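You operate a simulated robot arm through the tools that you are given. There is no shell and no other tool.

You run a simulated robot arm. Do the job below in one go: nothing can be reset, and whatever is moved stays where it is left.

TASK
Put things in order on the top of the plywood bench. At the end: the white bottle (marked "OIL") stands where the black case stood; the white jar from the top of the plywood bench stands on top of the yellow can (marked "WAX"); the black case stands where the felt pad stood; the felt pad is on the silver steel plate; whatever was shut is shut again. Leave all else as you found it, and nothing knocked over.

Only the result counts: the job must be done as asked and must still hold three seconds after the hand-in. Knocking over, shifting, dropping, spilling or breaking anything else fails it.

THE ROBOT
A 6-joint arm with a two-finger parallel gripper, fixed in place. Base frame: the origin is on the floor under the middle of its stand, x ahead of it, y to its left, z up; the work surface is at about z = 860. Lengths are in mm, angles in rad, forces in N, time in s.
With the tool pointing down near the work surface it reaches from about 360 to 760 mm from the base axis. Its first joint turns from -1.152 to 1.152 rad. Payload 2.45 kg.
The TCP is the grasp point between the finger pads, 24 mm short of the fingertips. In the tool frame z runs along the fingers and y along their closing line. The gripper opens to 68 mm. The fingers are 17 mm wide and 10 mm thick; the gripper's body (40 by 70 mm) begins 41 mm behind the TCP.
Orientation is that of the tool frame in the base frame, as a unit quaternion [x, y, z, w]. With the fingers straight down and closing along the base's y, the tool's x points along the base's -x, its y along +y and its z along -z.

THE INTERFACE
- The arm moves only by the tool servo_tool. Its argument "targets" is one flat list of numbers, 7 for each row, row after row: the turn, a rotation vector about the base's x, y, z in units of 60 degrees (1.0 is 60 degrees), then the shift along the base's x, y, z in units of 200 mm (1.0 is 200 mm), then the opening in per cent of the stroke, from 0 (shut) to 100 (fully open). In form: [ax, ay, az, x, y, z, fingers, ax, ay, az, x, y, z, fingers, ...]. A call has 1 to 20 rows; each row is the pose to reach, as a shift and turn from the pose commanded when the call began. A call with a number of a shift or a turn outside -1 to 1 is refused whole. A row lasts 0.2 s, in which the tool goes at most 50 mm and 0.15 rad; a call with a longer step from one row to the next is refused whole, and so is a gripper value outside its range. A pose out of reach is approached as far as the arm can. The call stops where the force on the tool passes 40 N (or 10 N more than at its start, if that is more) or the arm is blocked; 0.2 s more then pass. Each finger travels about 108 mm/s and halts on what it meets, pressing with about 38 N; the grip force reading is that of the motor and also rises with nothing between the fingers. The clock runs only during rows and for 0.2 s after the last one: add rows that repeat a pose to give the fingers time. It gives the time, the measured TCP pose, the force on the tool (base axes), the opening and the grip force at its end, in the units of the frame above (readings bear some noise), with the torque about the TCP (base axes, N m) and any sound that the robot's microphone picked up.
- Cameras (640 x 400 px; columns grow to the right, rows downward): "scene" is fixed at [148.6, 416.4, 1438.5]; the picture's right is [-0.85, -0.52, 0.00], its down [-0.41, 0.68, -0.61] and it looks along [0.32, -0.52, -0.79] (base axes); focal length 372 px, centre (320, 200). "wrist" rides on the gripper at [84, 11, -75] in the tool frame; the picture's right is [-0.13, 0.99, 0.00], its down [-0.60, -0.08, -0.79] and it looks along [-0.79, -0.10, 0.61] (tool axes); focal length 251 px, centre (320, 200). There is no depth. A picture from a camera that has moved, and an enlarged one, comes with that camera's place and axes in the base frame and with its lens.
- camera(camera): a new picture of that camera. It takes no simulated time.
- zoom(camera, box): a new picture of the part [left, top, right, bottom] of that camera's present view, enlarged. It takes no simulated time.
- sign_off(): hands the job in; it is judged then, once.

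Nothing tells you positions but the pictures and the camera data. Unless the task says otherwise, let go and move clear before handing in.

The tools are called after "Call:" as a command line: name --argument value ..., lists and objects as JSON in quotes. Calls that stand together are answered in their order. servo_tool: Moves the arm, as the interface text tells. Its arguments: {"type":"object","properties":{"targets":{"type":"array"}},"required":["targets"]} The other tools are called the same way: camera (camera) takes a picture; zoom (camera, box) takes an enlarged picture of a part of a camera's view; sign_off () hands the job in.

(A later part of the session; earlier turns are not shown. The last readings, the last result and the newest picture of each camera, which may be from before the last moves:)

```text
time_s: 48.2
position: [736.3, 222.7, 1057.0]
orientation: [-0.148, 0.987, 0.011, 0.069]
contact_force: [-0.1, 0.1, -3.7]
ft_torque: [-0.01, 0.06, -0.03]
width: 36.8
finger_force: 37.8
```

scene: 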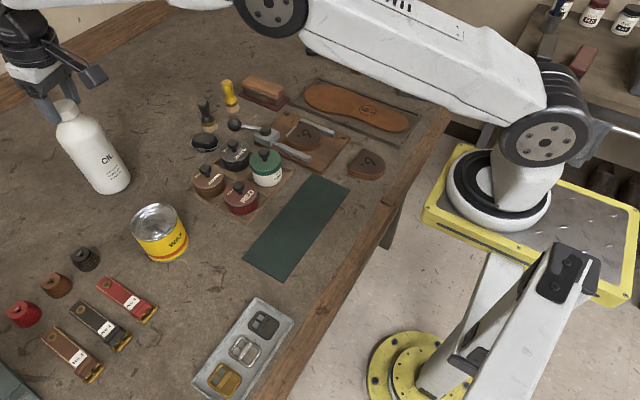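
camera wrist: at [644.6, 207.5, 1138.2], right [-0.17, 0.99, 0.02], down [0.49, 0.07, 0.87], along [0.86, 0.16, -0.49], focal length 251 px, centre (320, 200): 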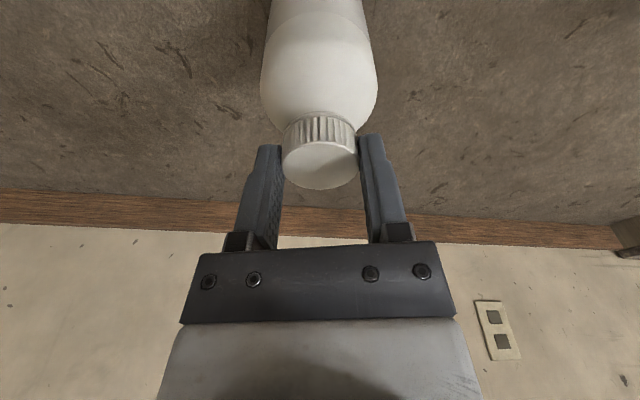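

Call:
servo_tool --targets '[0, 0, 0, 0, 0, -0.005, 45, 0, 0, 0, 0, 0, -0.005, 45]'

Call:
zoom --camera "scene" --box '[45, 85, 145, 205]'

```text
time_s: 48.8
position: [735.8, 224.2, 1056.4]
orientation: [-0.148, 0.987, 0.01, 0.069]
contact_force: [-0.3, -0.3, -3.9]
ft_torque: [-0.01, 0.02, 0.03]
width: 36.8
finger_force: 37.7
```

```text
3.33 times, centred on (95, 145) of scene
camera zoom: at [148.7, 416.4, 1438.5], right [-0.85, -0.52, 0.0], down [-0.41, 0.68, -0.61], along [0.32, -0.52, -0.79], focal length 1241 px, centre (1070, 383)
```

zoom: 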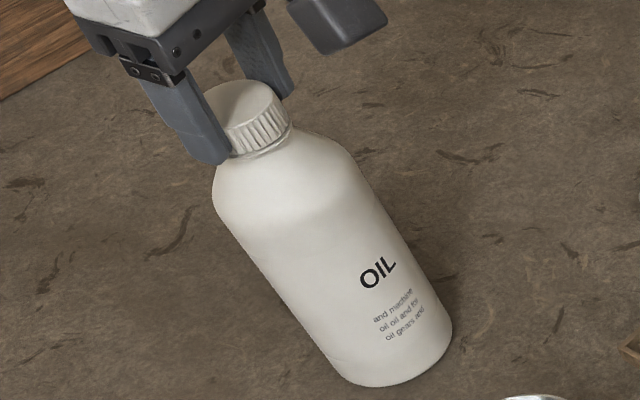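

Call:
servo_tool --targets '[0, 0, 0, 0, 0, -0.005, 45, 0, 0, 0, 0, 0, -0.005, 45]'

Call:
servo_tool --targets '[0, 0, 0, 0, 0, -0.004, 45, 0, 0, 0, 0, 0, -0.004, 45]'

```text
time_s: 49.4
position: [735.4, 224.8, 1055.4]
orientation: [-0.148, 0.986, 0.01, 0.069]
contact_force: [0.1, 0.3, -4.6]
ft_torque: [-0.01, -0.01, -0.03]
width: 36.8
finger_force: 38.4
```

```text
time_s: 50.0
position: [735.0, 223.1, 1055.0]
orientation: [-0.149, 0.986, 0.01, 0.069]
contact_force: [0.3, -0.4, -3.8]
ft_torque: [0.02, 0.03, 0.0]
width: 37.0
finger_force: 38.3
```

Call:
servo_tool --targets '[0, 0, 0, 0, 0, -0.005, 45, 0, 0, 0, 0, 0, -0.005, 45]'

Call:
zoom --camera "wrist" --box '[220, 0, 420, 200]'

Call:
zoom --camera "scene" --box '[80, 150, 150, 210]'

```text
time_s: 50.6
position: [736.6, 222.9, 1055.2]
orientation: [-0.148, 0.986, 0.011, 0.069]
contact_force: [-2.5, -0.5, 4.7]
ft_torque: [-0.19, 0.56, -0.04]
width: 36.8
finger_force: 38.6
```

```text
2.00 times, centred on (320, 100) of wrist
camera zoom: at [644.1, 207.7, 1117.0], right [-0.17, 0.99, 0.02], down [0.49, 0.07, 0.87], along [0.86, 0.16, -0.49], focal length 503 px, centre (320, 400)
```

zoom: 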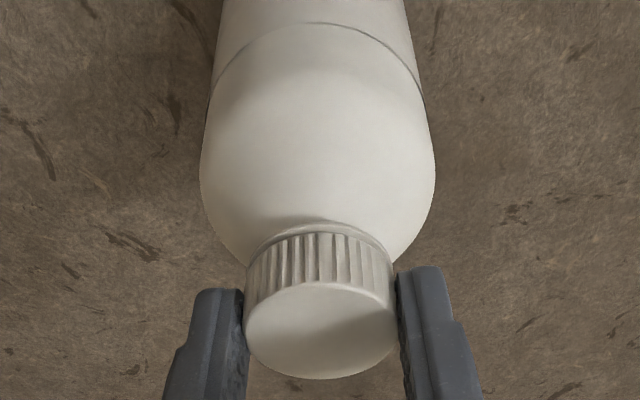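

```text
6.67 times, centred on (115, 180) of scene
camera zoom: at [148.4, 416.4, 1438.6], right [-0.85, -0.52, 0.0], down [-0.41, 0.68, -0.61], along [0.32, -0.52, -0.79], focal length 2481 px, centre (1687, 333)
```

zoom: 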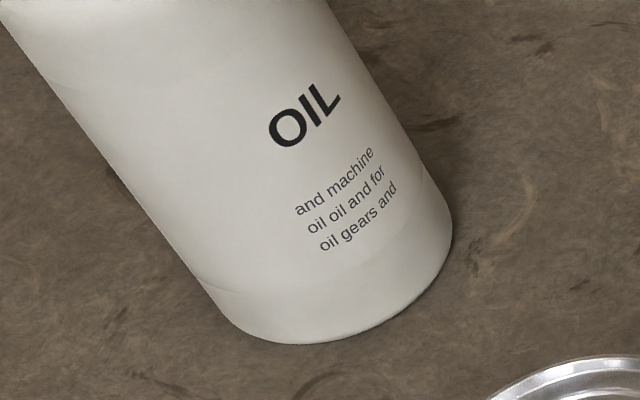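

The bottle is now resting on the bench: contact shows 8–9 N of support, and the 3 mm difference in height is the mat's thickness. I'll release and rise straight up.

Call:
servo_tool --targets '[0, 0, 0, 0, 0, 0.002, 60, 0, 0, 0, 0, 0, 0.002, 75, 0, 0, 0, 0, 0, 0.002, 90, 0, 0, 0, 0, 0, 0.002, 90]'

Call:
zoom --camera "scene" --box '[45, 85, 145, 205]'

```text
time_s: 51.6
position: [736.5, 222.6, 1053.5]
orientation: [-0.148, 0.987, 0.01, 0.069]
contact_force: [-0.2, 0.3, 0.5]
ft_torque: [0.02, 0.0, -0.01]
width: 61.1
finger_force: 0.1
```

```text
3.33 times, centred on (95, 145) of scene
camera zoom: at [148.6, 416.4, 1438.5], right [-0.85, -0.52, 0.0], down [-0.41, 0.68, -0.61], along [0.32, -0.52, -0.79], focal length 1241 px, centre (1070, 383)
```

zoom: 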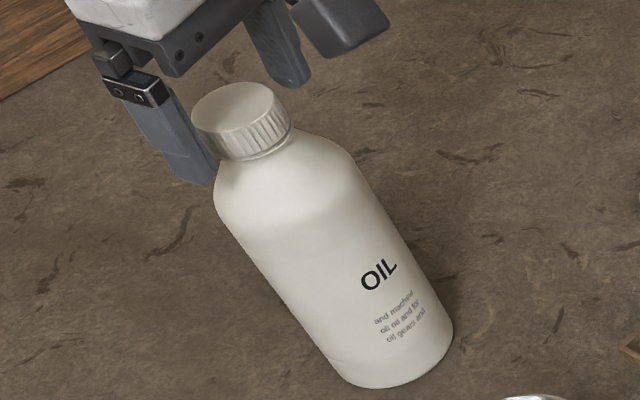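

Call:
servo_tool --targets '[0, 0, 0, 0, 0, 0.08, 90, 0, 0, 0, 0, 0, 0.17, 90, 0, 0, 0, -0.08, -0.02, 0.28, 90, 0, 0, 0, -0.25, -0.06, 0.38, 90, 0, 0, 0, -0.45, -0.1, 0.4, 90, 0, 0, 0, -0.65, -0.14, 0.4, 90, 0, 0, 0, -0.85, -0.18, 0.4, 90]'

Call:
camera --camera "scene"

Call:
camera --camera "wrist"

```text
time_s: 53.2
position: [565.7, 186.7, 1133.8]
orientation: [-0.148, 0.986, 0.011, 0.069]
contact_force: [0.7, 0.7, -0.6]
ft_torque: [-0.03, 0.0, -0.03]
width: 60.9
finger_force: 0.1
```

```text
taken
```

scene: 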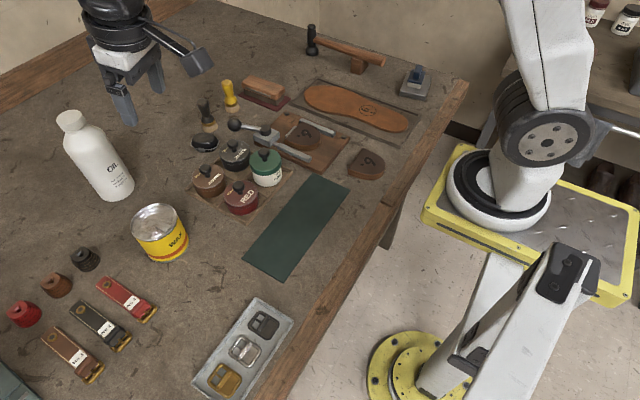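

```text
taken
camera wrist: at [473.4, 171.0, 1196.2], right [-0.17, 0.99, 0.02], down [0.49, 0.07, 0.87], along [0.86, 0.16, -0.49], focal length 251 px, centre (320, 200)
```

wrist: 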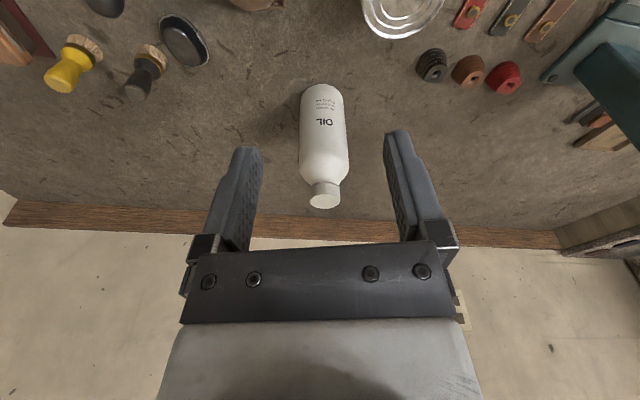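

The bottle stands in place. The jar is last, so I'll zoom in on the rack and the can top.

Call:
zoom --camera "scene" --box '[180, 130, 310, 230]'

Call:
zoom --camera "scene" --box '[235, 135, 305, 195]'

Call:
zoom --camera "scene" --box '[120, 190, 200, 270]'

```text
4.00 times, centred on (245, 180) of scene
camera zoom: at [148.6, 416.4, 1438.5], right [-0.85, -0.52, 0.0], down [-0.41, 0.68, -0.61], along [0.32, -0.52, -0.79], focal length 1489 px, centre (620, 280)
```

zoom: 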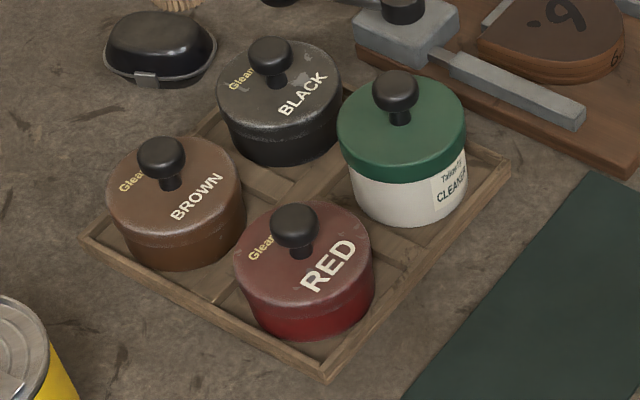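

```text
6.67 times, centred on (270, 165) of scene
camera zoom: at [148.6, 416.4, 1438.5], right [-0.85, -0.52, 0.0], down [-0.41, 0.68, -0.61], along [0.32, -0.52, -0.79], focal length 2481 px, centre (653, 433)
```

zoom: 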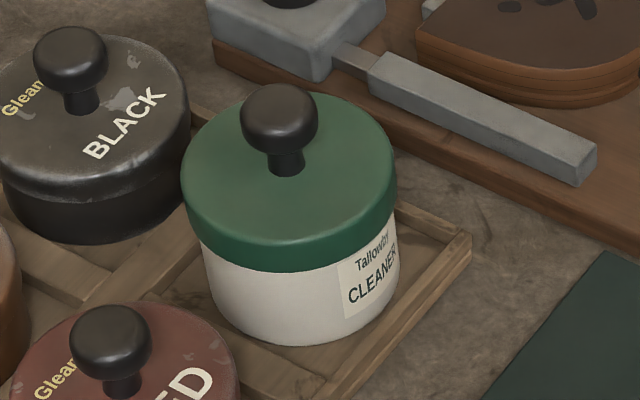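

```text
5.00 times, centred on (160, 230) of scene
camera zoom: at [148.6, 416.4, 1438.5], right [-0.85, -0.52, 0.0], down [-0.41, 0.68, -0.61], along [0.32, -0.52, -0.79], focal length 1861 px, centre (1120, 50)
```

zoom: 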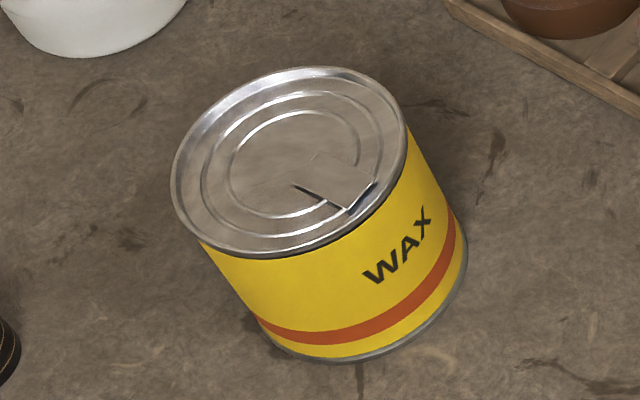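

The jar's lid is about 60 mm wide and sits between its neighbours in the rack. I'll remove the tilt and view it from nearer to choose a grip direction.

Call:
servo_tool --targets '[-0.02, 0.064, 0, -0.12, -0.1, 0, 100, -0.0392, 0.1275, 0, -0.26, -0.24, 0, 100, -0.0392, 0.1275, 0, -0.4, -0.38, 0, 100, -0.0392, 0.1275, 0, -0.54, -0.52, 0, 100, -0.0392, 0.1275, 0, -0.68, -0.64, 0, 100]'

Call:
servo_tool --targets '[0, 0, -0.14, 0, 0, -0.1, 100, 0, 0, -0.285, 0, 0, -0.2, 100, 0, 0, -0.285, 0, 0, -0.24, 100]'

Call:
camera --camera "wrist"

Call:
camera --camera "scene"

```text
time_s: 54.4
position: [428.1, 59.3, 1133.2]
orientation: [-0.149, 0.989, -0.001, 0.0]
contact_force: [-0.9, -0.1, 0.1]
ft_torque: [0.0, 0.01, 0.03]
width: 67.8
finger_force: 0.1
```

```text
refused: row 2 steps farther than a row can; nothing moved
```

```text
taken
camera wrist: at [345.7, 45.5, 1207.9], right [-0.17, 0.99, 0.0], down [0.6, 0.1, 0.79], along [0.78, 0.13, -0.61], focal length 251 px, centre (320, 200)
```

wrist: 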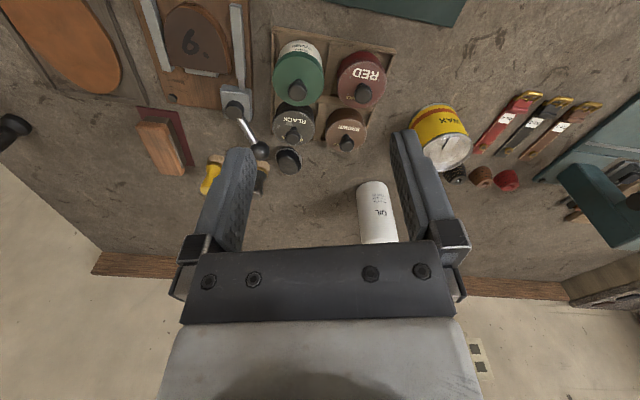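

```text
taken
```

scene: 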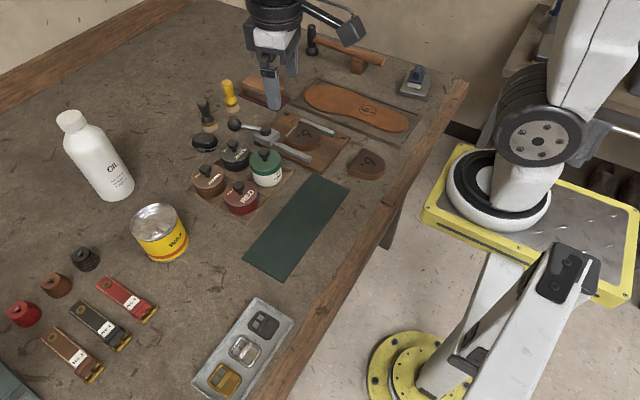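

Call:
zoom --camera "wrist" --box '[240, 20, 420, 160]'

Call:
zoom --camera "wrist" --box '[390, 80, 490, 180]'

```text
2.86 times, centred on (330, 90) of wrist
camera zoom: at [345.7, 45.5, 1207.9], right [-0.17, 0.99, 0.0], down [0.6, 0.1, 0.79], along [0.78, 0.13, -0.61], focal length 718 px, centre (291, 514)
```

zoom: 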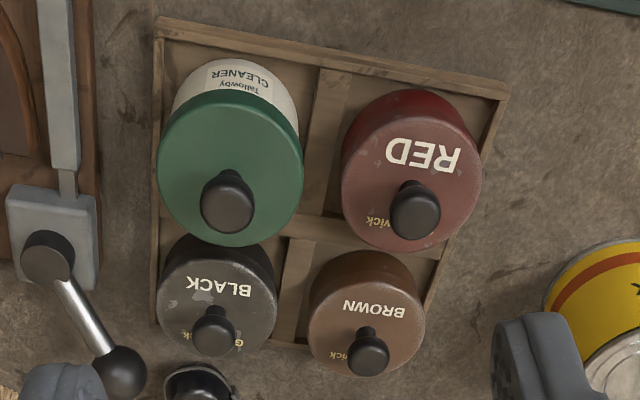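

```text
4.00 times, centred on (440, 130) of wrist
camera zoom: at [345.7, 45.5, 1207.9], right [-0.17, 0.99, 0.0], down [0.6, 0.1, 0.79], along [0.78, 0.13, -0.61], focal length 1006 px, centre (-160, 480)
```

zoom: 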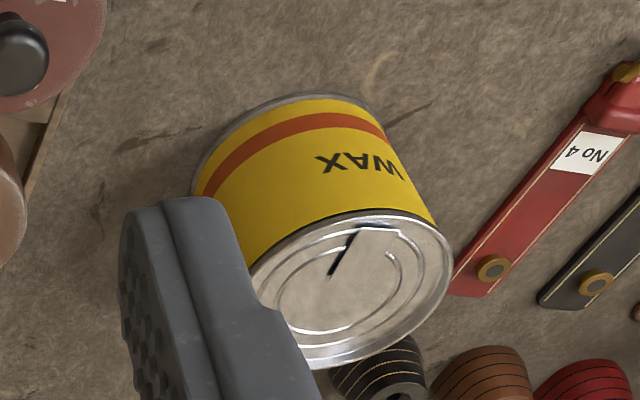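

By triangulation the jar's lid centre is (499, 46), with the lid top at 913 and the knob top around 946. RED and BLACK are each about 80 mm away, so a diagonal grip gives the most clearance. I'll hover there, turned to -45°.

Call:
servo_tool --targets '[0, 0, -0.14, 0.05, -0.01, 0, 100, 0, 0, -0.28, 0.1, -0.02, -0.1, 100, 0, 0, -0.42, 0.15, -0.03, -0.2, 100, 0, 0, -0.56, 0.2, -0.04, -0.3, 100, 0, 0, -0.7, 0.25, -0.05, -0.4, 100, 0, 0, -0.84, 0.3, -0.06, -0.5, 100, 0, 0, -0.98, 0.349, -0.0685, -0.6, 100]'

Call:
servo_tool --targets '[0, 0, -0.055, 0, 0, -0.06, 100, 0, 0, -0.055, 0, 0, -0.06, 100]'

Call:
camera --camera "wrist"

Call:
zoom --camera "scene" --box '[190, 90, 330, 200]'

```text
time_s: 56.0
position: [498.9, 45.5, 1012.8]
orientation: [0.357, 0.934, 0.0, 0.001]
contact_force: [-0.3, 0.6, 0.0]
ft_torque: [-0.03, 0.0, 0.02]
width: 68.1
finger_force: 0.2
```

```text
time_s: 56.6
position: [500.9, 44.7, 1001.4]
orientation: [0.383, 0.924, 0.001, 0.0]
contact_force: [-0.2, 0.4, 0.1]
ft_torque: [-0.02, -0.01, 0.0]
width: 68.0
finger_force: 0.0
```

```text
taken
camera wrist: at [449.3, 113.7, 1076.6], right [0.79, 0.61, 0.0], down [0.37, -0.48, 0.79], along [0.48, -0.63, -0.61], focal length 251 px, centre (320, 200)
```

wrist: 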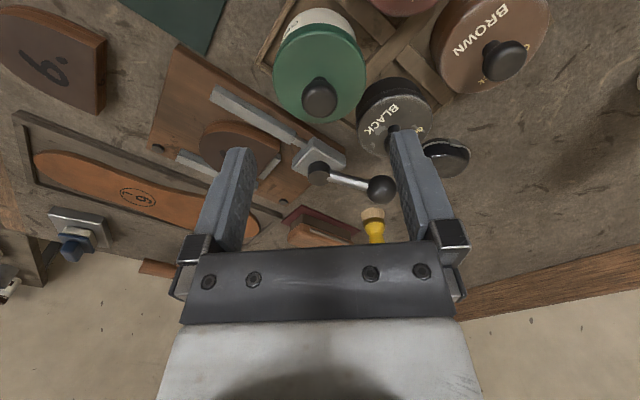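

```text
3.64 times, centred on (260, 145) of scene
camera zoom: at [148.6, 416.4, 1438.5], right [-0.85, -0.52, 0.0], down [-0.41, 0.68, -0.61], along [0.32, -0.52, -0.79], focal length 1353 px, centre (538, 400)
```

zoom: 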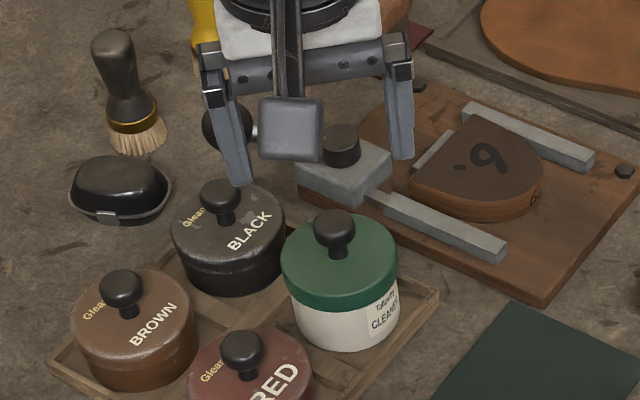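

Call:
zoom --camera "wrist" --box '[240, 0, 400, 140]'

```text
2.86 times, centred on (320, 70) of wrist
camera zoom: at [449.3, 113.7, 1076.6], right [0.79, 0.61, 0.0], down [0.37, -0.48, 0.79], along [0.48, -0.63, -0.61], focal length 718 px, centre (320, 571)
```

zoom: 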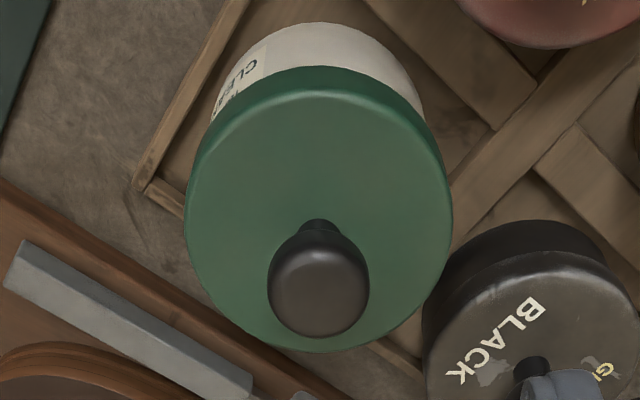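

The jar is centred laterally, and I need about a 2 mm correction in depth. I'll descend to just above the lid edge and check.

Call:
servo_tool --targets '[0, 0, 0, -0.0085, 0.0085, -0.1, 100, 0, 0, 0, -0.0085, 0.0085, -0.2, 100, 0, 0, 0, -0.0085, 0.0085, -0.29, 100, 0, 0, 0, -0.0085, 0.0085, -0.29, 100]'

Call:
camera --camera "wrist"

Call:
zoom --camera "scene" --box '[200, 110, 320, 200]'

```text
time_s: 57.6
position: [498.0, 48.7, 943.4]
orientation: [0.383, 0.924, 0.0, 0.001]
contact_force: [0.8, 0.5, 0.1]
ft_torque: [-0.04, 0.01, -0.04]
width: 67.9
finger_force: 0.1
```

```text
taken
camera wrist: at [447.8, 116.1, 1018.6], right [0.79, 0.61, 0.0], down [0.37, -0.48, 0.79], along [0.48, -0.63, -0.61], focal length 251 px, centre (320, 200)
```

wrist: 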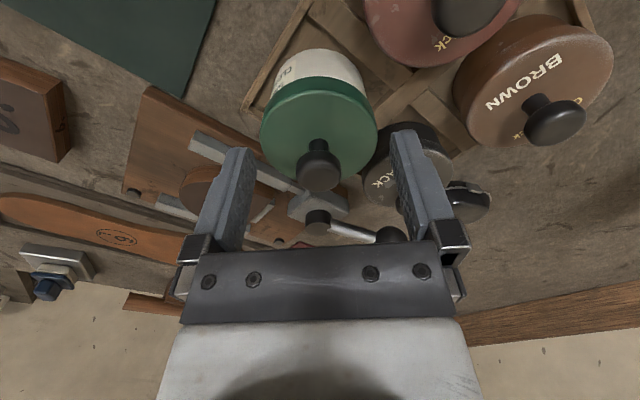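

```text
4.44 times, centred on (260, 155) of scene
camera zoom: at [148.6, 416.4, 1438.5], right [-0.85, -0.52, 0.0], down [-0.41, 0.68, -0.61], along [0.32, -0.52, -0.79], focal length 1654 px, centre (587, 400)
```

zoom: 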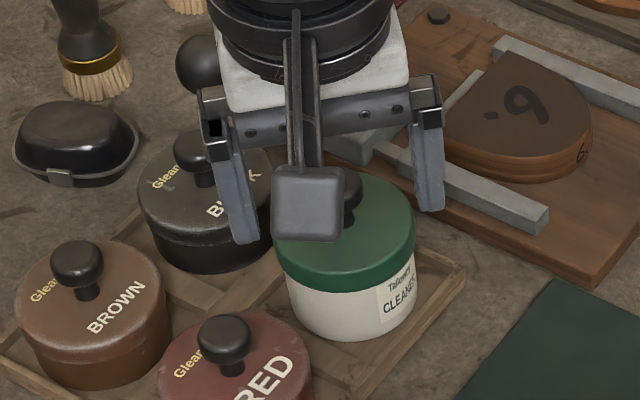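

Call:
servo_tool --targets '[0, 0, 0, -0.003, 0, -0.05, 100, 0, 0, 0, -0.003, 0, -0.1, 100, 0, 0, 0, -0.003, 0, -0.147, 100, 0, 0, 0, -0.003, 0, -0.147, 100]'

Call:
zoom --camera "wrist" --box '[200, 60, 440, 260]'

Call:
zoom --camera "scene" --box '[200, 110, 320, 200]'

```text
time_s: 58.6
position: [498.3, 47.7, 914.4]
orientation: [0.382, 0.924, 0.001, -0.001]
contact_force: [-0.5, 0.0, -0.3]
ft_torque: [-0.01, 0.0, -0.02]
width: 68.1
finger_force: 0.0
```

```text
2.00 times, centred on (320, 160) of wrist
camera zoom: at [446.8, 116.2, 989.5], right [0.79, 0.61, 0.0], down [0.37, -0.48, 0.79], along [0.48, -0.63, -0.61], focal length 503 px, centre (320, 280)
```

zoom: 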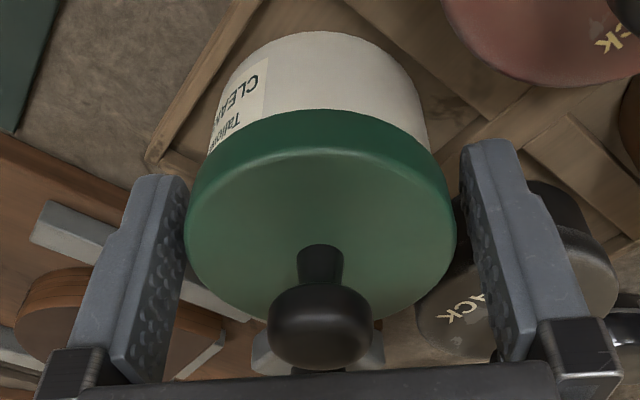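

```text
4.44 times, centred on (260, 155) of scene
camera zoom: at [148.6, 416.4, 1438.5], right [-0.85, -0.52, 0.0], down [-0.41, 0.68, -0.61], along [0.32, -0.52, -0.79], focal length 1654 px, centre (587, 400)
```

zoom: 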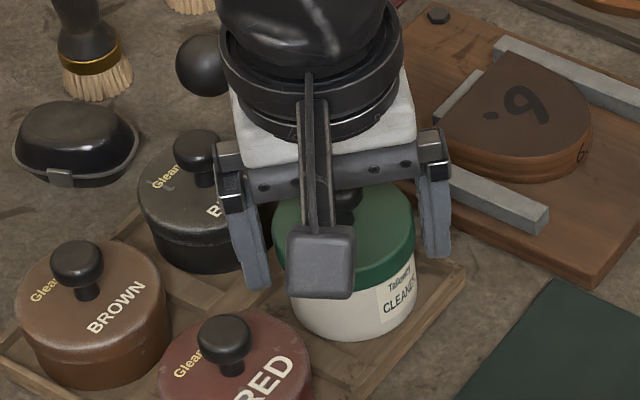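

The fingers straddle the lid with clearance. I'll close, then lift a few mm to see whether jar and lid rise together.

Call:
servo_tool --targets '[0, 0, 0, 0, 0, 0, 92, 0, 0, 0, 0, 0, 0, 82, 0, 0, 0, 0, 0, 0, 82, 0, 0, 0, 0, 0, 0, 82, 0, 0, 0, 0, 0, 0.02, 82, 0, 0, 0, 0, 0, 0.05, 82, 0, 0, 0, 0, 0, 0.05, 82]'

Call:
zoom --camera "wrist" --box '[200, 60, 440, 260]'

Call:
zoom --camera "scene" --box '[200, 110, 320, 200]'

```text
time_s: 60.2
position: [496.8, 48.6, 925.2]
orientation: [0.382, 0.924, 0.0, 0.001]
contact_force: [-0.5, 0.3, 0.2]
ft_torque: [0.0, 0.0, 0.01]
width: 57.5
finger_force: 37.7
heard: snap
```

```text
2.00 times, centred on (320, 160) of wrist
camera zoom: at [446.6, 116.3, 999.6], right [0.79, 0.61, 0.0], down [0.37, -0.48, 0.79], along [0.48, -0.63, -0.61], focal length 503 px, centre (320, 280)
```

zoom: 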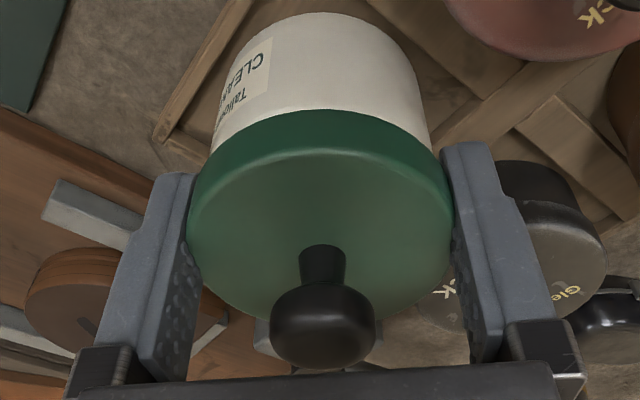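

```text
4.44 times, centred on (260, 155) of scene
camera zoom: at [148.6, 416.4, 1438.5], right [-0.85, -0.52, 0.0], down [-0.41, 0.68, -0.61], along [0.32, -0.52, -0.79], focal length 1654 px, centre (587, 400)
```

zoom: 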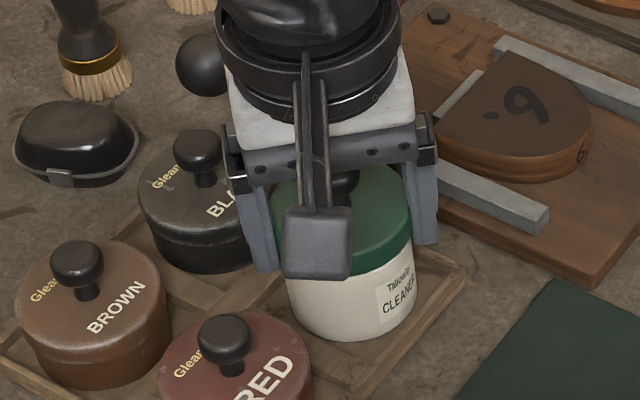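

I heard a snap, and the pictures show only the lid rose while the jar body stayed in the rack. So it's a press-on lid and the jar can't be carried by it. My plan is to seat the lid again, take it off by its knob and park it on free bench, then carry the body by its wall to the can and press the lid back on. First I'll lower the lid back.

Call:
servo_tool --targets '[0, 0, 0, 0, 0, -0.02, 82, 0, 0, 0, 0, 0, -0.035, 82, 0, 0, 0, 0, 0, -0.045, 82, 0, 0, 0, 0, 0, -0.049, 82]'

Call:
zoom --camera "wrist" --box '[200, 60, 440, 260]'

Call:
zoom --camera "scene" --box '[200, 110, 320, 200]'

```text
time_s: 61.2
position: [496.9, 48.4, 914.9]
orientation: [0.382, 0.924, 0.001, 0.0]
contact_force: [0.2, 0.0, -1.3]
ft_torque: [0.0, -0.01, -0.01]
width: 57.4
finger_force: 37.6
```

```text
2.00 times, centred on (320, 160) of wrist
camera zoom: at [446.7, 116.1, 989.4], right [0.79, 0.61, 0.0], down [0.37, -0.48, 0.79], along [0.48, -0.63, -0.61], focal length 503 px, centre (320, 280)
```

zoom: 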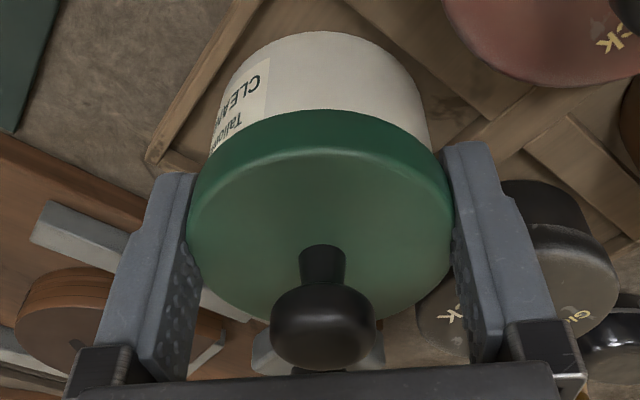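

```text
4.44 times, centred on (260, 155) of scene
camera zoom: at [148.6, 416.4, 1438.5], right [-0.85, -0.52, 0.0], down [-0.41, 0.68, -0.61], along [0.32, -0.52, -0.79], focal length 1654 px, centre (587, 400)
```

zoom: 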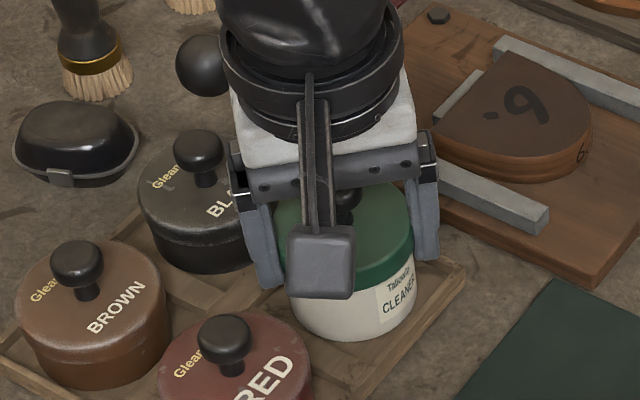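

The lid is back at its seat height. I'll open, rise so the fingertips are just above the lid top, and regrip on the knob.

Call:
servo_tool --targets '[0, 0, 0, 0, 0, 0, 92, 0, 0, 0, 0, 0, 0, 100, 0, 0, 0, 0, 0, 0, 100, 0, 0, 0, -0.005, 0.005, 0.07, 100, 0, 0, 0, -0.005, 0.005, 0.13, 100, 0, 0, 0, -0.005, 0.005, 0.13, 100]'

Call:
zoom --camera "wrist" --box '[200, 60, 440, 260]'

Call:
zoom --camera "scene" --box '[200, 110, 320, 200]'

```text
time_s: 62.6
position: [495.0, 48.9, 939.7]
orientation: [0.384, 0.923, 0.001, 0.0]
contact_force: [-0.3, -0.6, 0.0]
ft_torque: [0.03, 0.01, 0.0]
width: 68.0
finger_force: 0.1
```

```text
2.00 times, centred on (320, 160) of wrist
camera zoom: at [445.3, 117.2, 1015.5], right [0.79, 0.61, 0.0], down [0.37, -0.48, 0.79], along [0.48, -0.63, -0.61], focal length 503 px, centre (320, 280)
```

zoom: 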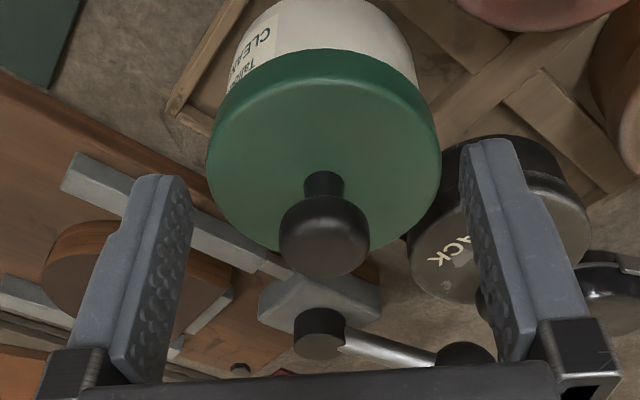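

```text
4.44 times, centred on (260, 155) of scene
camera zoom: at [148.6, 416.4, 1438.5], right [-0.85, -0.52, 0.0], down [-0.41, 0.68, -0.61], along [0.32, -0.52, -0.79], focal length 1654 px, centre (587, 400)
```

zoom: 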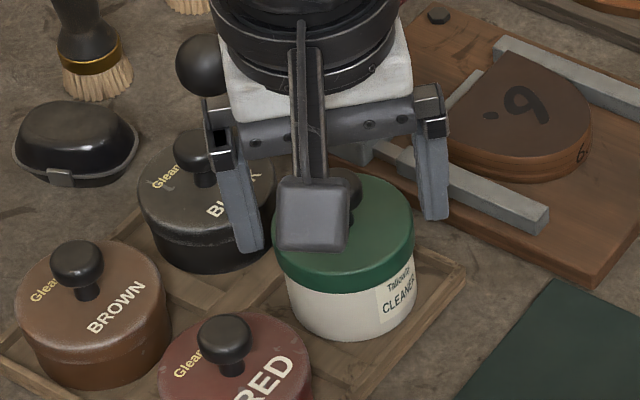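

The knob is within 1 mm of the grip centre. Closing on it now.

Call:
servo_tool --targets '[0, 0, 0, 0, 0, 0, 60, 0, 0, 0, 0, 0, 0, 22, 0, 0, 0, 0, 0, 0, 22, 0, 0, 0, 0, 0, 0, 22]'

Call:
zoom --camera "wrist" --box '[200, 60, 440, 260]'

```text
time_s: 63.6
position: [497.0, 50.1, 939.8]
orientation: [0.383, 0.924, 0.0, 0.002]
contact_force: [-1.7, -0.1, 7.5]
ft_torque: [-0.04, 0.02, -0.05]
width: 19.3
finger_force: 37.4
heard: snap
```

```text
2.00 times, centred on (320, 160) of wrist
camera zoom: at [445.4, 117.1, 1015.7], right [0.79, 0.61, 0.0], down [0.37, -0.48, 0.79], along [0.48, -0.63, -0.61], focal length 503 px, centre (320, 280)
```

zoom: 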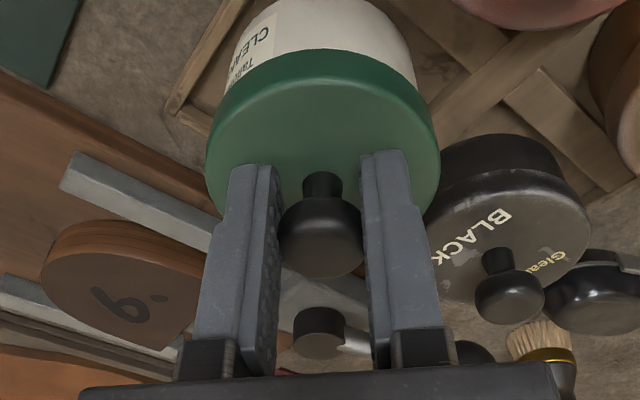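

The lid clicked back on as the fingers closed on the knob, so it takes little force to seat. Now I'll pull the lid off by the knob and see whether it comes.

Call:
servo_tool --targets '[0, 0, 0, 0, 0, 0.02, 22, 0, 0, 0, 0, 0, 0.05, 22, 0, 0, 0, 0, 0, 0.1, 22, 0, 0, 0, 0, 0, 0.1, 22]'

Call:
zoom --camera "wrist" --box '[200, 60, 440, 260]'

Call:
zoom --camera "scene" --box '[200, 110, 320, 200]'

```text
time_s: 64.6
position: [496.0, 48.0, 960.3]
orientation: [0.383, 0.924, 0.001, 0.0]
contact_force: [0.2, -0.7, 0.9]
ft_torque: [-0.01, 0.0, 0.01]
width: 19.3
finger_force: 37.1
heard: snap
```

```text
2.00 times, centred on (320, 160) of wrist
camera zoom: at [445.5, 116.9, 1035.5], right [0.79, 0.61, 0.0], down [0.37, -0.48, 0.79], along [0.48, -0.63, -0.61], focal length 503 px, centre (320, 280)
```

zoom: 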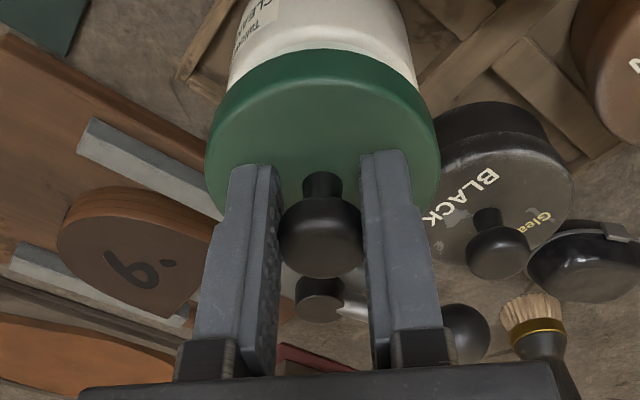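

```text
4.44 times, centred on (260, 155) of scene
camera zoom: at [148.6, 416.4, 1438.5], right [-0.85, -0.52, 0.0], down [-0.41, 0.68, -0.61], along [0.32, -0.52, -0.79], focal length 1654 px, centre (587, 400)
```

zoom: 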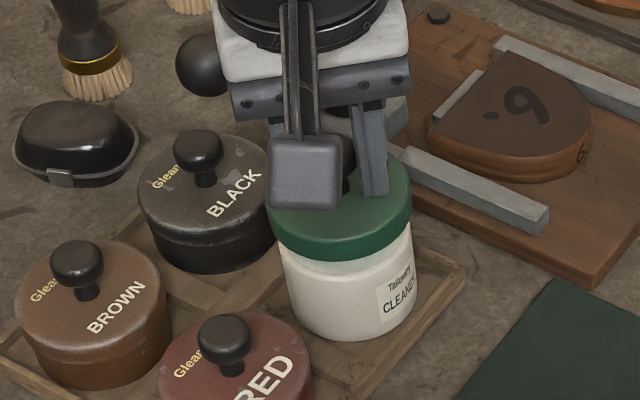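

The lid came off cleanly, exposing the jar's neck, and the body stayed put. I'll park the lid on free bench at about (475, 230), between the rack and the can.

Call:
servo_tool --targets '[0, 0, 0, 0, 0, 0.2, 22, 0, 0, 0, 0, 0.05, 0.25, 22, 0, 0, 0, -0.02, 0.2, 0.25, 22, 0, 0, 0, -0.045, 0.4, 0.25, 22, 0, 0, 0, -0.07, 0.6, 0.25, 22, 0, 0, 0, -0.09, 0.78, 0.25, 22, 0, 0, 0, -0.11, 0.9, 0.22, 22, 0, 0, 0, -0.11, 0.9, 0.05, 22, 0, 0, 0, -0.11, 0.9, -0.1, 22]'

Call:
camera --camera "wrist"

Call:
camera --camera "scene"

```text
time_s: 66.6
position: [475.1, 229.0, 941.0]
orientation: [0.383, 0.924, 0.001, 0.001]
contact_force: [-0.6, 0.8, -0.8]
ft_torque: [-0.03, 0.0, -0.01]
width: 19.4
finger_force: 37.6
```

```text
taken
camera wrist: at [424.2, 297.5, 1015.9], right [0.79, 0.61, 0.0], down [0.37, -0.48, 0.79], along [0.48, -0.63, -0.61], focal length 251 px, centre (320, 200)
```

wrist: 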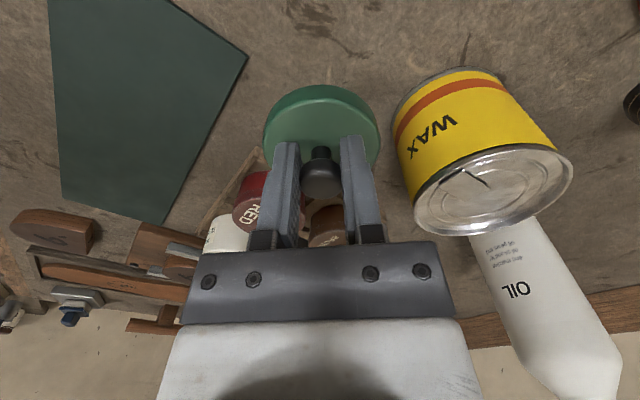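

```text
taken
```

scene: 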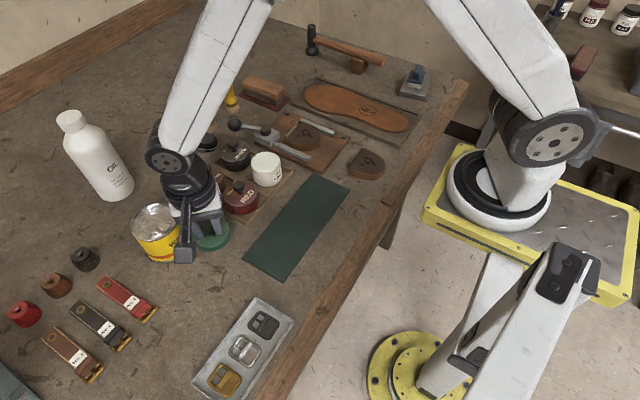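

Call:
servo_tool --targets '[0, 0, 0, 0, 0, -0.1, 22, 0, 0, 0, 0, 0, -0.15, 22, 0, 0, 0, 0, 0, -0.17, 22, 0, 0, 0, 0, 0, -0.17, 22]'

Call:
zoom --camera "scene" --box '[140, 180, 280, 290]'

Call:
zoom --camera "wrist" --box '[220, 60, 420, 200]'

```text
time_s: 67.6
position: [474.8, 227.9, 906.5]
orientation: [0.383, 0.924, 0.001, 0.0]
contact_force: [0.8, 0.0, -0.2]
ft_torque: [0.01, 0.03, -0.02]
width: 19.5
finger_force: 37.0
```

```text
3.64 times, centred on (210, 235) of scene
camera zoom: at [148.6, 416.4, 1438.5], right [-0.85, -0.52, 0.0], down [-0.41, 0.68, -0.61], along [0.32, -0.52, -0.79], focal length 1353 px, centre (720, 73)
```

zoom: 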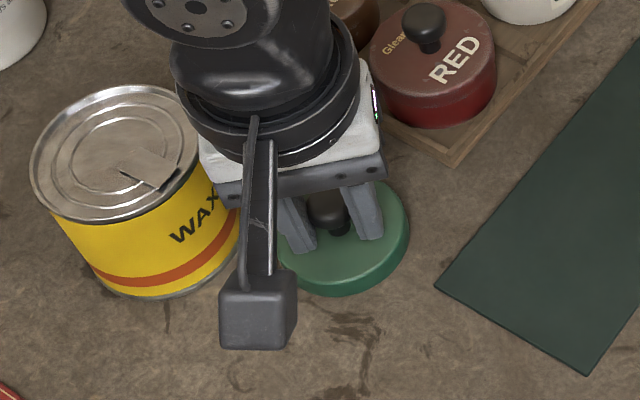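

```text
2.86 times, centred on (320, 130) of wrist
camera zoom: at [423.6, 297.4, 981.9], right [0.79, 0.61, 0.0], down [0.37, -0.48, 0.79], along [0.48, -0.63, -0.61], focal length 718 px, centre (320, 400)
```

zoom: 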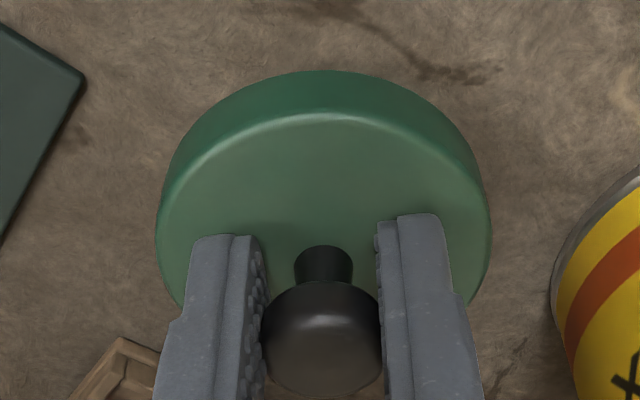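

Call:
servo_tool --targets '[0, 0, 0, 0, 0, -0.008, 22, 0, 0, 0, 0, 0, -0.016, 22, 0, 0, 0, 0, 0, -0.024, 22]'

Call:
zoom --camera "scene" --box '[180, 200, 250, 260]'

```text
time_s: 68.4
position: [473.7, 227.8, 902.2]
orientation: [0.383, 0.924, 0.001, 0.0]
contact_force: [-0.9, 0.3, -0.1]
ft_torque: [0.0, 0.02, -0.02]
width: 19.0
finger_force: 37.2
```

```text
6.67 times, centred on (215, 230) of scene
camera zoom: at [148.6, 416.4, 1438.5], right [-0.85, -0.52, 0.0], down [-0.41, 0.68, -0.61], along [0.32, -0.52, -0.79], focal length 2481 px, centre (1020, 0)
```

zoom: 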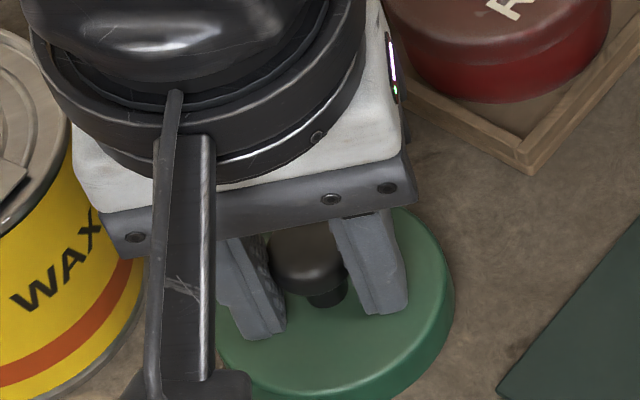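

Call:
servo_tool --targets '[0, 0, 0, 0, 0, -0.006, 22, 0, 0, 0, 0, 0, -0.012, 22]'

Call:
servo_tool --targets '[0, 0, 0, 0, 0, -0.005, 22, 0, 0, 0, 0, 0, -0.009, 22]'

```text
time_s: 69.0
position: [474.1, 228.8, 900.5]
orientation: [0.382, 0.924, 0.0, 0.001]
contact_force: [-0.3, 0.3, -0.1]
ft_torque: [0.0, 0.01, -0.01]
width: 19.3
finger_force: 37.5
```

```text
time_s: 69.6
position: [473.7, 228.0, 896.9]
orientation: [0.383, 0.924, 0.0, 0.0]
contact_force: [0.1, -0.9, -0.5]
ft_torque: [0.0, 0.01, 0.02]
width: 19.6
finger_force: 37.1
```

Call:
servo_tool --targets '[0, 0, 0, 0, 0, -0.005, 22, 0, 0, 0, 0, 0, -0.008, 22]'

Call:
camera --camera "wrist"

```text
time_s: 70.2
position: [473.9, 228.7, 896.2]
orientation: [0.383, 0.924, 0.001, 0.0]
contact_force: [-0.3, 0.0, -0.3]
ft_torque: [0.01, 0.01, 0.03]
width: 19.6
finger_force: 36.8
```

```text
taken
camera wrist: at [423.8, 296.5, 970.9], right [0.79, 0.61, 0.0], down [0.37, -0.48, 0.79], along [0.48, -0.63, -0.61], focal length 251 px, centre (320, 200)
```

wrist: 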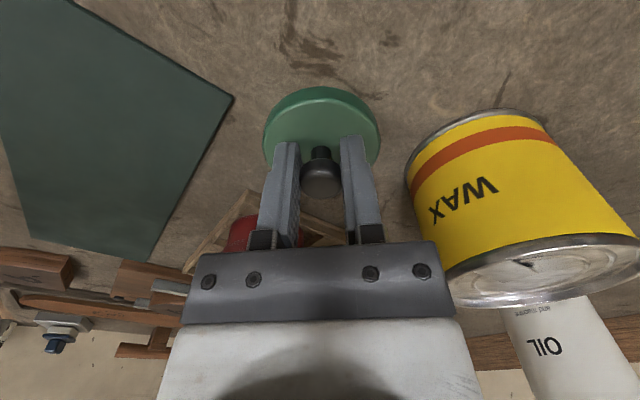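

Call:
servo_tool --targets '[0, 0, 0, 0, 0, -0.006, 22, 0, 0, 0, 0, 0, -0.01, 22]'

Call:
zoom --camera "scene" --box '[180, 200, 250, 260]'

```text
time_s: 70.8
position: [475.7, 228.4, 895.0]
orientation: [0.383, 0.924, 0.001, -0.001]
contact_force: [0.7, 0.4, 0.1]
ft_torque: [0.0, 0.01, 0.01]
width: 19.3
finger_force: 37.6
```

```text
6.67 times, centred on (215, 230) of scene
camera zoom: at [148.6, 416.4, 1438.5], right [-0.85, -0.52, 0.0], down [-0.41, 0.68, -0.61], along [0.32, -0.52, -0.79], focal length 2481 px, centre (1020, 0)
```

zoom: 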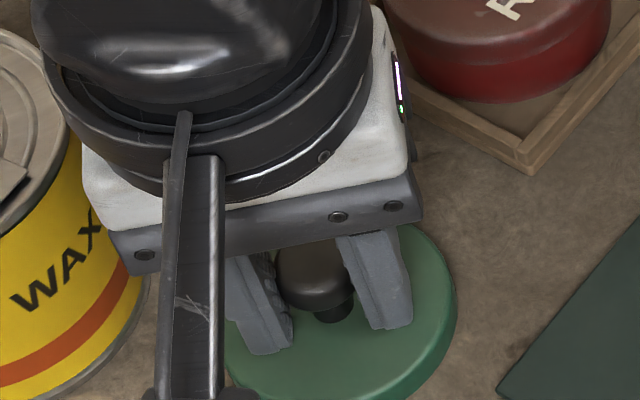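

Call:
servo_tool --targets '[0, 0, 0, 0, 0, -0.005, 22, 0, 0, 0, 0, 0, -0.008, 22]'

Call:
servo_tool --targets '[0, 0, 0, 0, 0, -0.005, 22, 0, 0, 0, 0, 0, -0.008, 22]'

```text
time_s: 71.4
position: [474.9, 228.8, 892.6]
orientation: [0.383, 0.924, 0.0, 0.0]
contact_force: [-0.4, 0.3, -0.3]
ft_torque: [-0.04, -0.02, 0.03]
width: 19.6
finger_force: 37.1
```

```text
time_s: 72.0
position: [474.3, 229.2, 891.4]
orientation: [0.382, 0.924, 0.0, 0.001]
contact_force: [0.0, 0.3, 0.3]
ft_torque: [0.0, 0.03, 0.01]
width: 19.4
finger_force: 36.8
```

Call:
zoom --camera "wrist" --box '[220, 60, 420, 200]'

Call:
zoom --camera "scene" --box '[180, 210, 250, 270]'

```text
2.86 times, centred on (320, 130) of wrist
camera zoom: at [423.9, 296.8, 965.8], right [0.79, 0.61, 0.0], down [0.37, -0.48, 0.79], along [0.48, -0.63, -0.61], focal length 718 px, centre (320, 400)
```

zoom: 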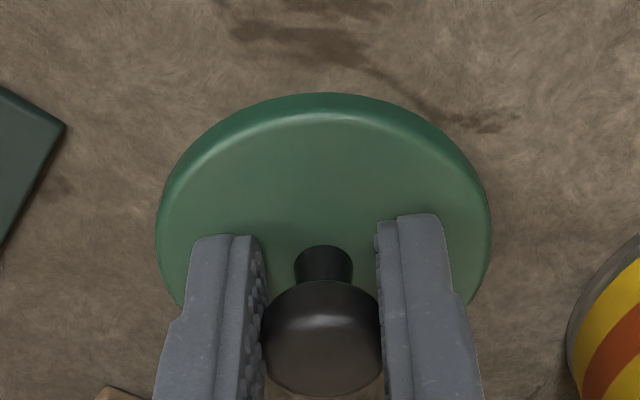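

```text
6.67 times, centred on (215, 240) of scene
camera zoom: at [148.6, 416.4, 1438.5], right [-0.85, -0.52, 0.0], down [-0.41, 0.68, -0.61], along [0.32, -0.52, -0.79], focal length 2481 px, centre (1020, -67)
```

zoom: 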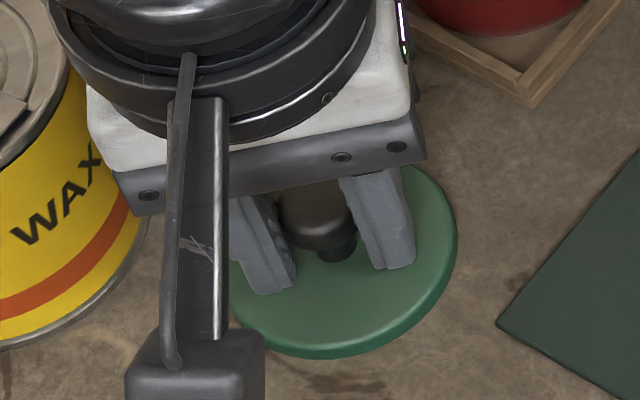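

The lid is visibly sinking past its skirt with no force yet, so its solid part must be higher up. I'll keep lowering in small steps and watch the force.

Call:
servo_tool --targets '[0, 0, 0, 0, 0, -0.005, 22, 0, 0, 0, 0, 0, -0.008, 22]'

Call:
servo_tool --targets '[0, 0, 0, 0, 0, -0.004, 22, 0, 0, 0, 0, 0, -0.006, 22]'

```text
time_s: 72.6
position: [474.2, 228.5, 890.9]
orientation: [0.383, 0.924, 0.0, 0.0]
contact_force: [-2.1, -1.5, 10.3]
ft_torque: [-0.08, 0.03, -0.02]
width: 19.2
finger_force: 37.1
```

```text
time_s: 73.2
position: [476.8, 229.2, 889.7]
orientation: [0.383, 0.924, 0.001, 0.001]
contact_force: [-6.3, -4.7, 31.6]
ft_torque: [-0.13, 0.0, 0.0]
width: 19.4
finger_force: 36.7
```

The lid is firmly on the bench, at 31 N. I'll ease off the pressure, open, and rise.

Call:
servo_tool --targets '[0, 0, 0, 0, 0, 0.007, 22, 0, 0, 0, 0, 0, 0.007, 35, 0, 0, 0, 0, 0, 0.007, 50, 0, 0, 0, 0, 0, 0.007, 50, 0, 0, 0, 0, 0, 0.1, 50, 0, 0, 0, 0, 0, 0.25, 50, 0, 0, 0, 0, 0, 0.45, 50, 0, 0, 0, 0, 0, 0.6, 50]'

Call:
camera --camera "wrist"

Call:
camera --camera "scene"

```text
time_s: 75.0
position: [473.4, 229.7, 1007.1]
orientation: [0.382, 0.924, 0.001, 0.0]
contact_force: [0.3, -0.4, -0.3]
ft_torque: [-0.03, -0.04, 0.0]
width: 34.2
finger_force: 0.0
```

```text
taken
camera wrist: at [423.6, 297.3, 1083.0], right [0.79, 0.61, 0.0], down [0.37, -0.48, 0.79], along [0.48, -0.63, -0.61], focal length 251 px, centre (320, 200)
```

wrist: 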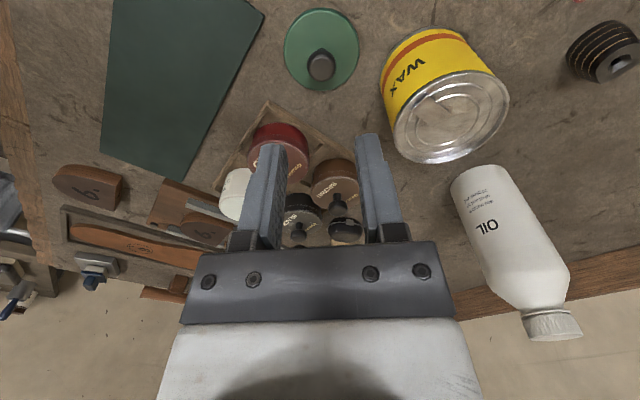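

```text
taken
```

scene: 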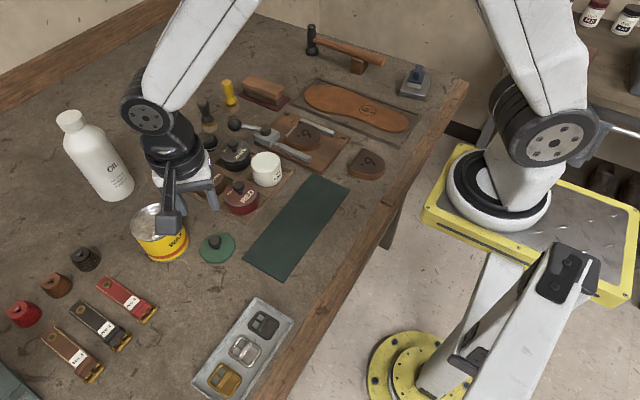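

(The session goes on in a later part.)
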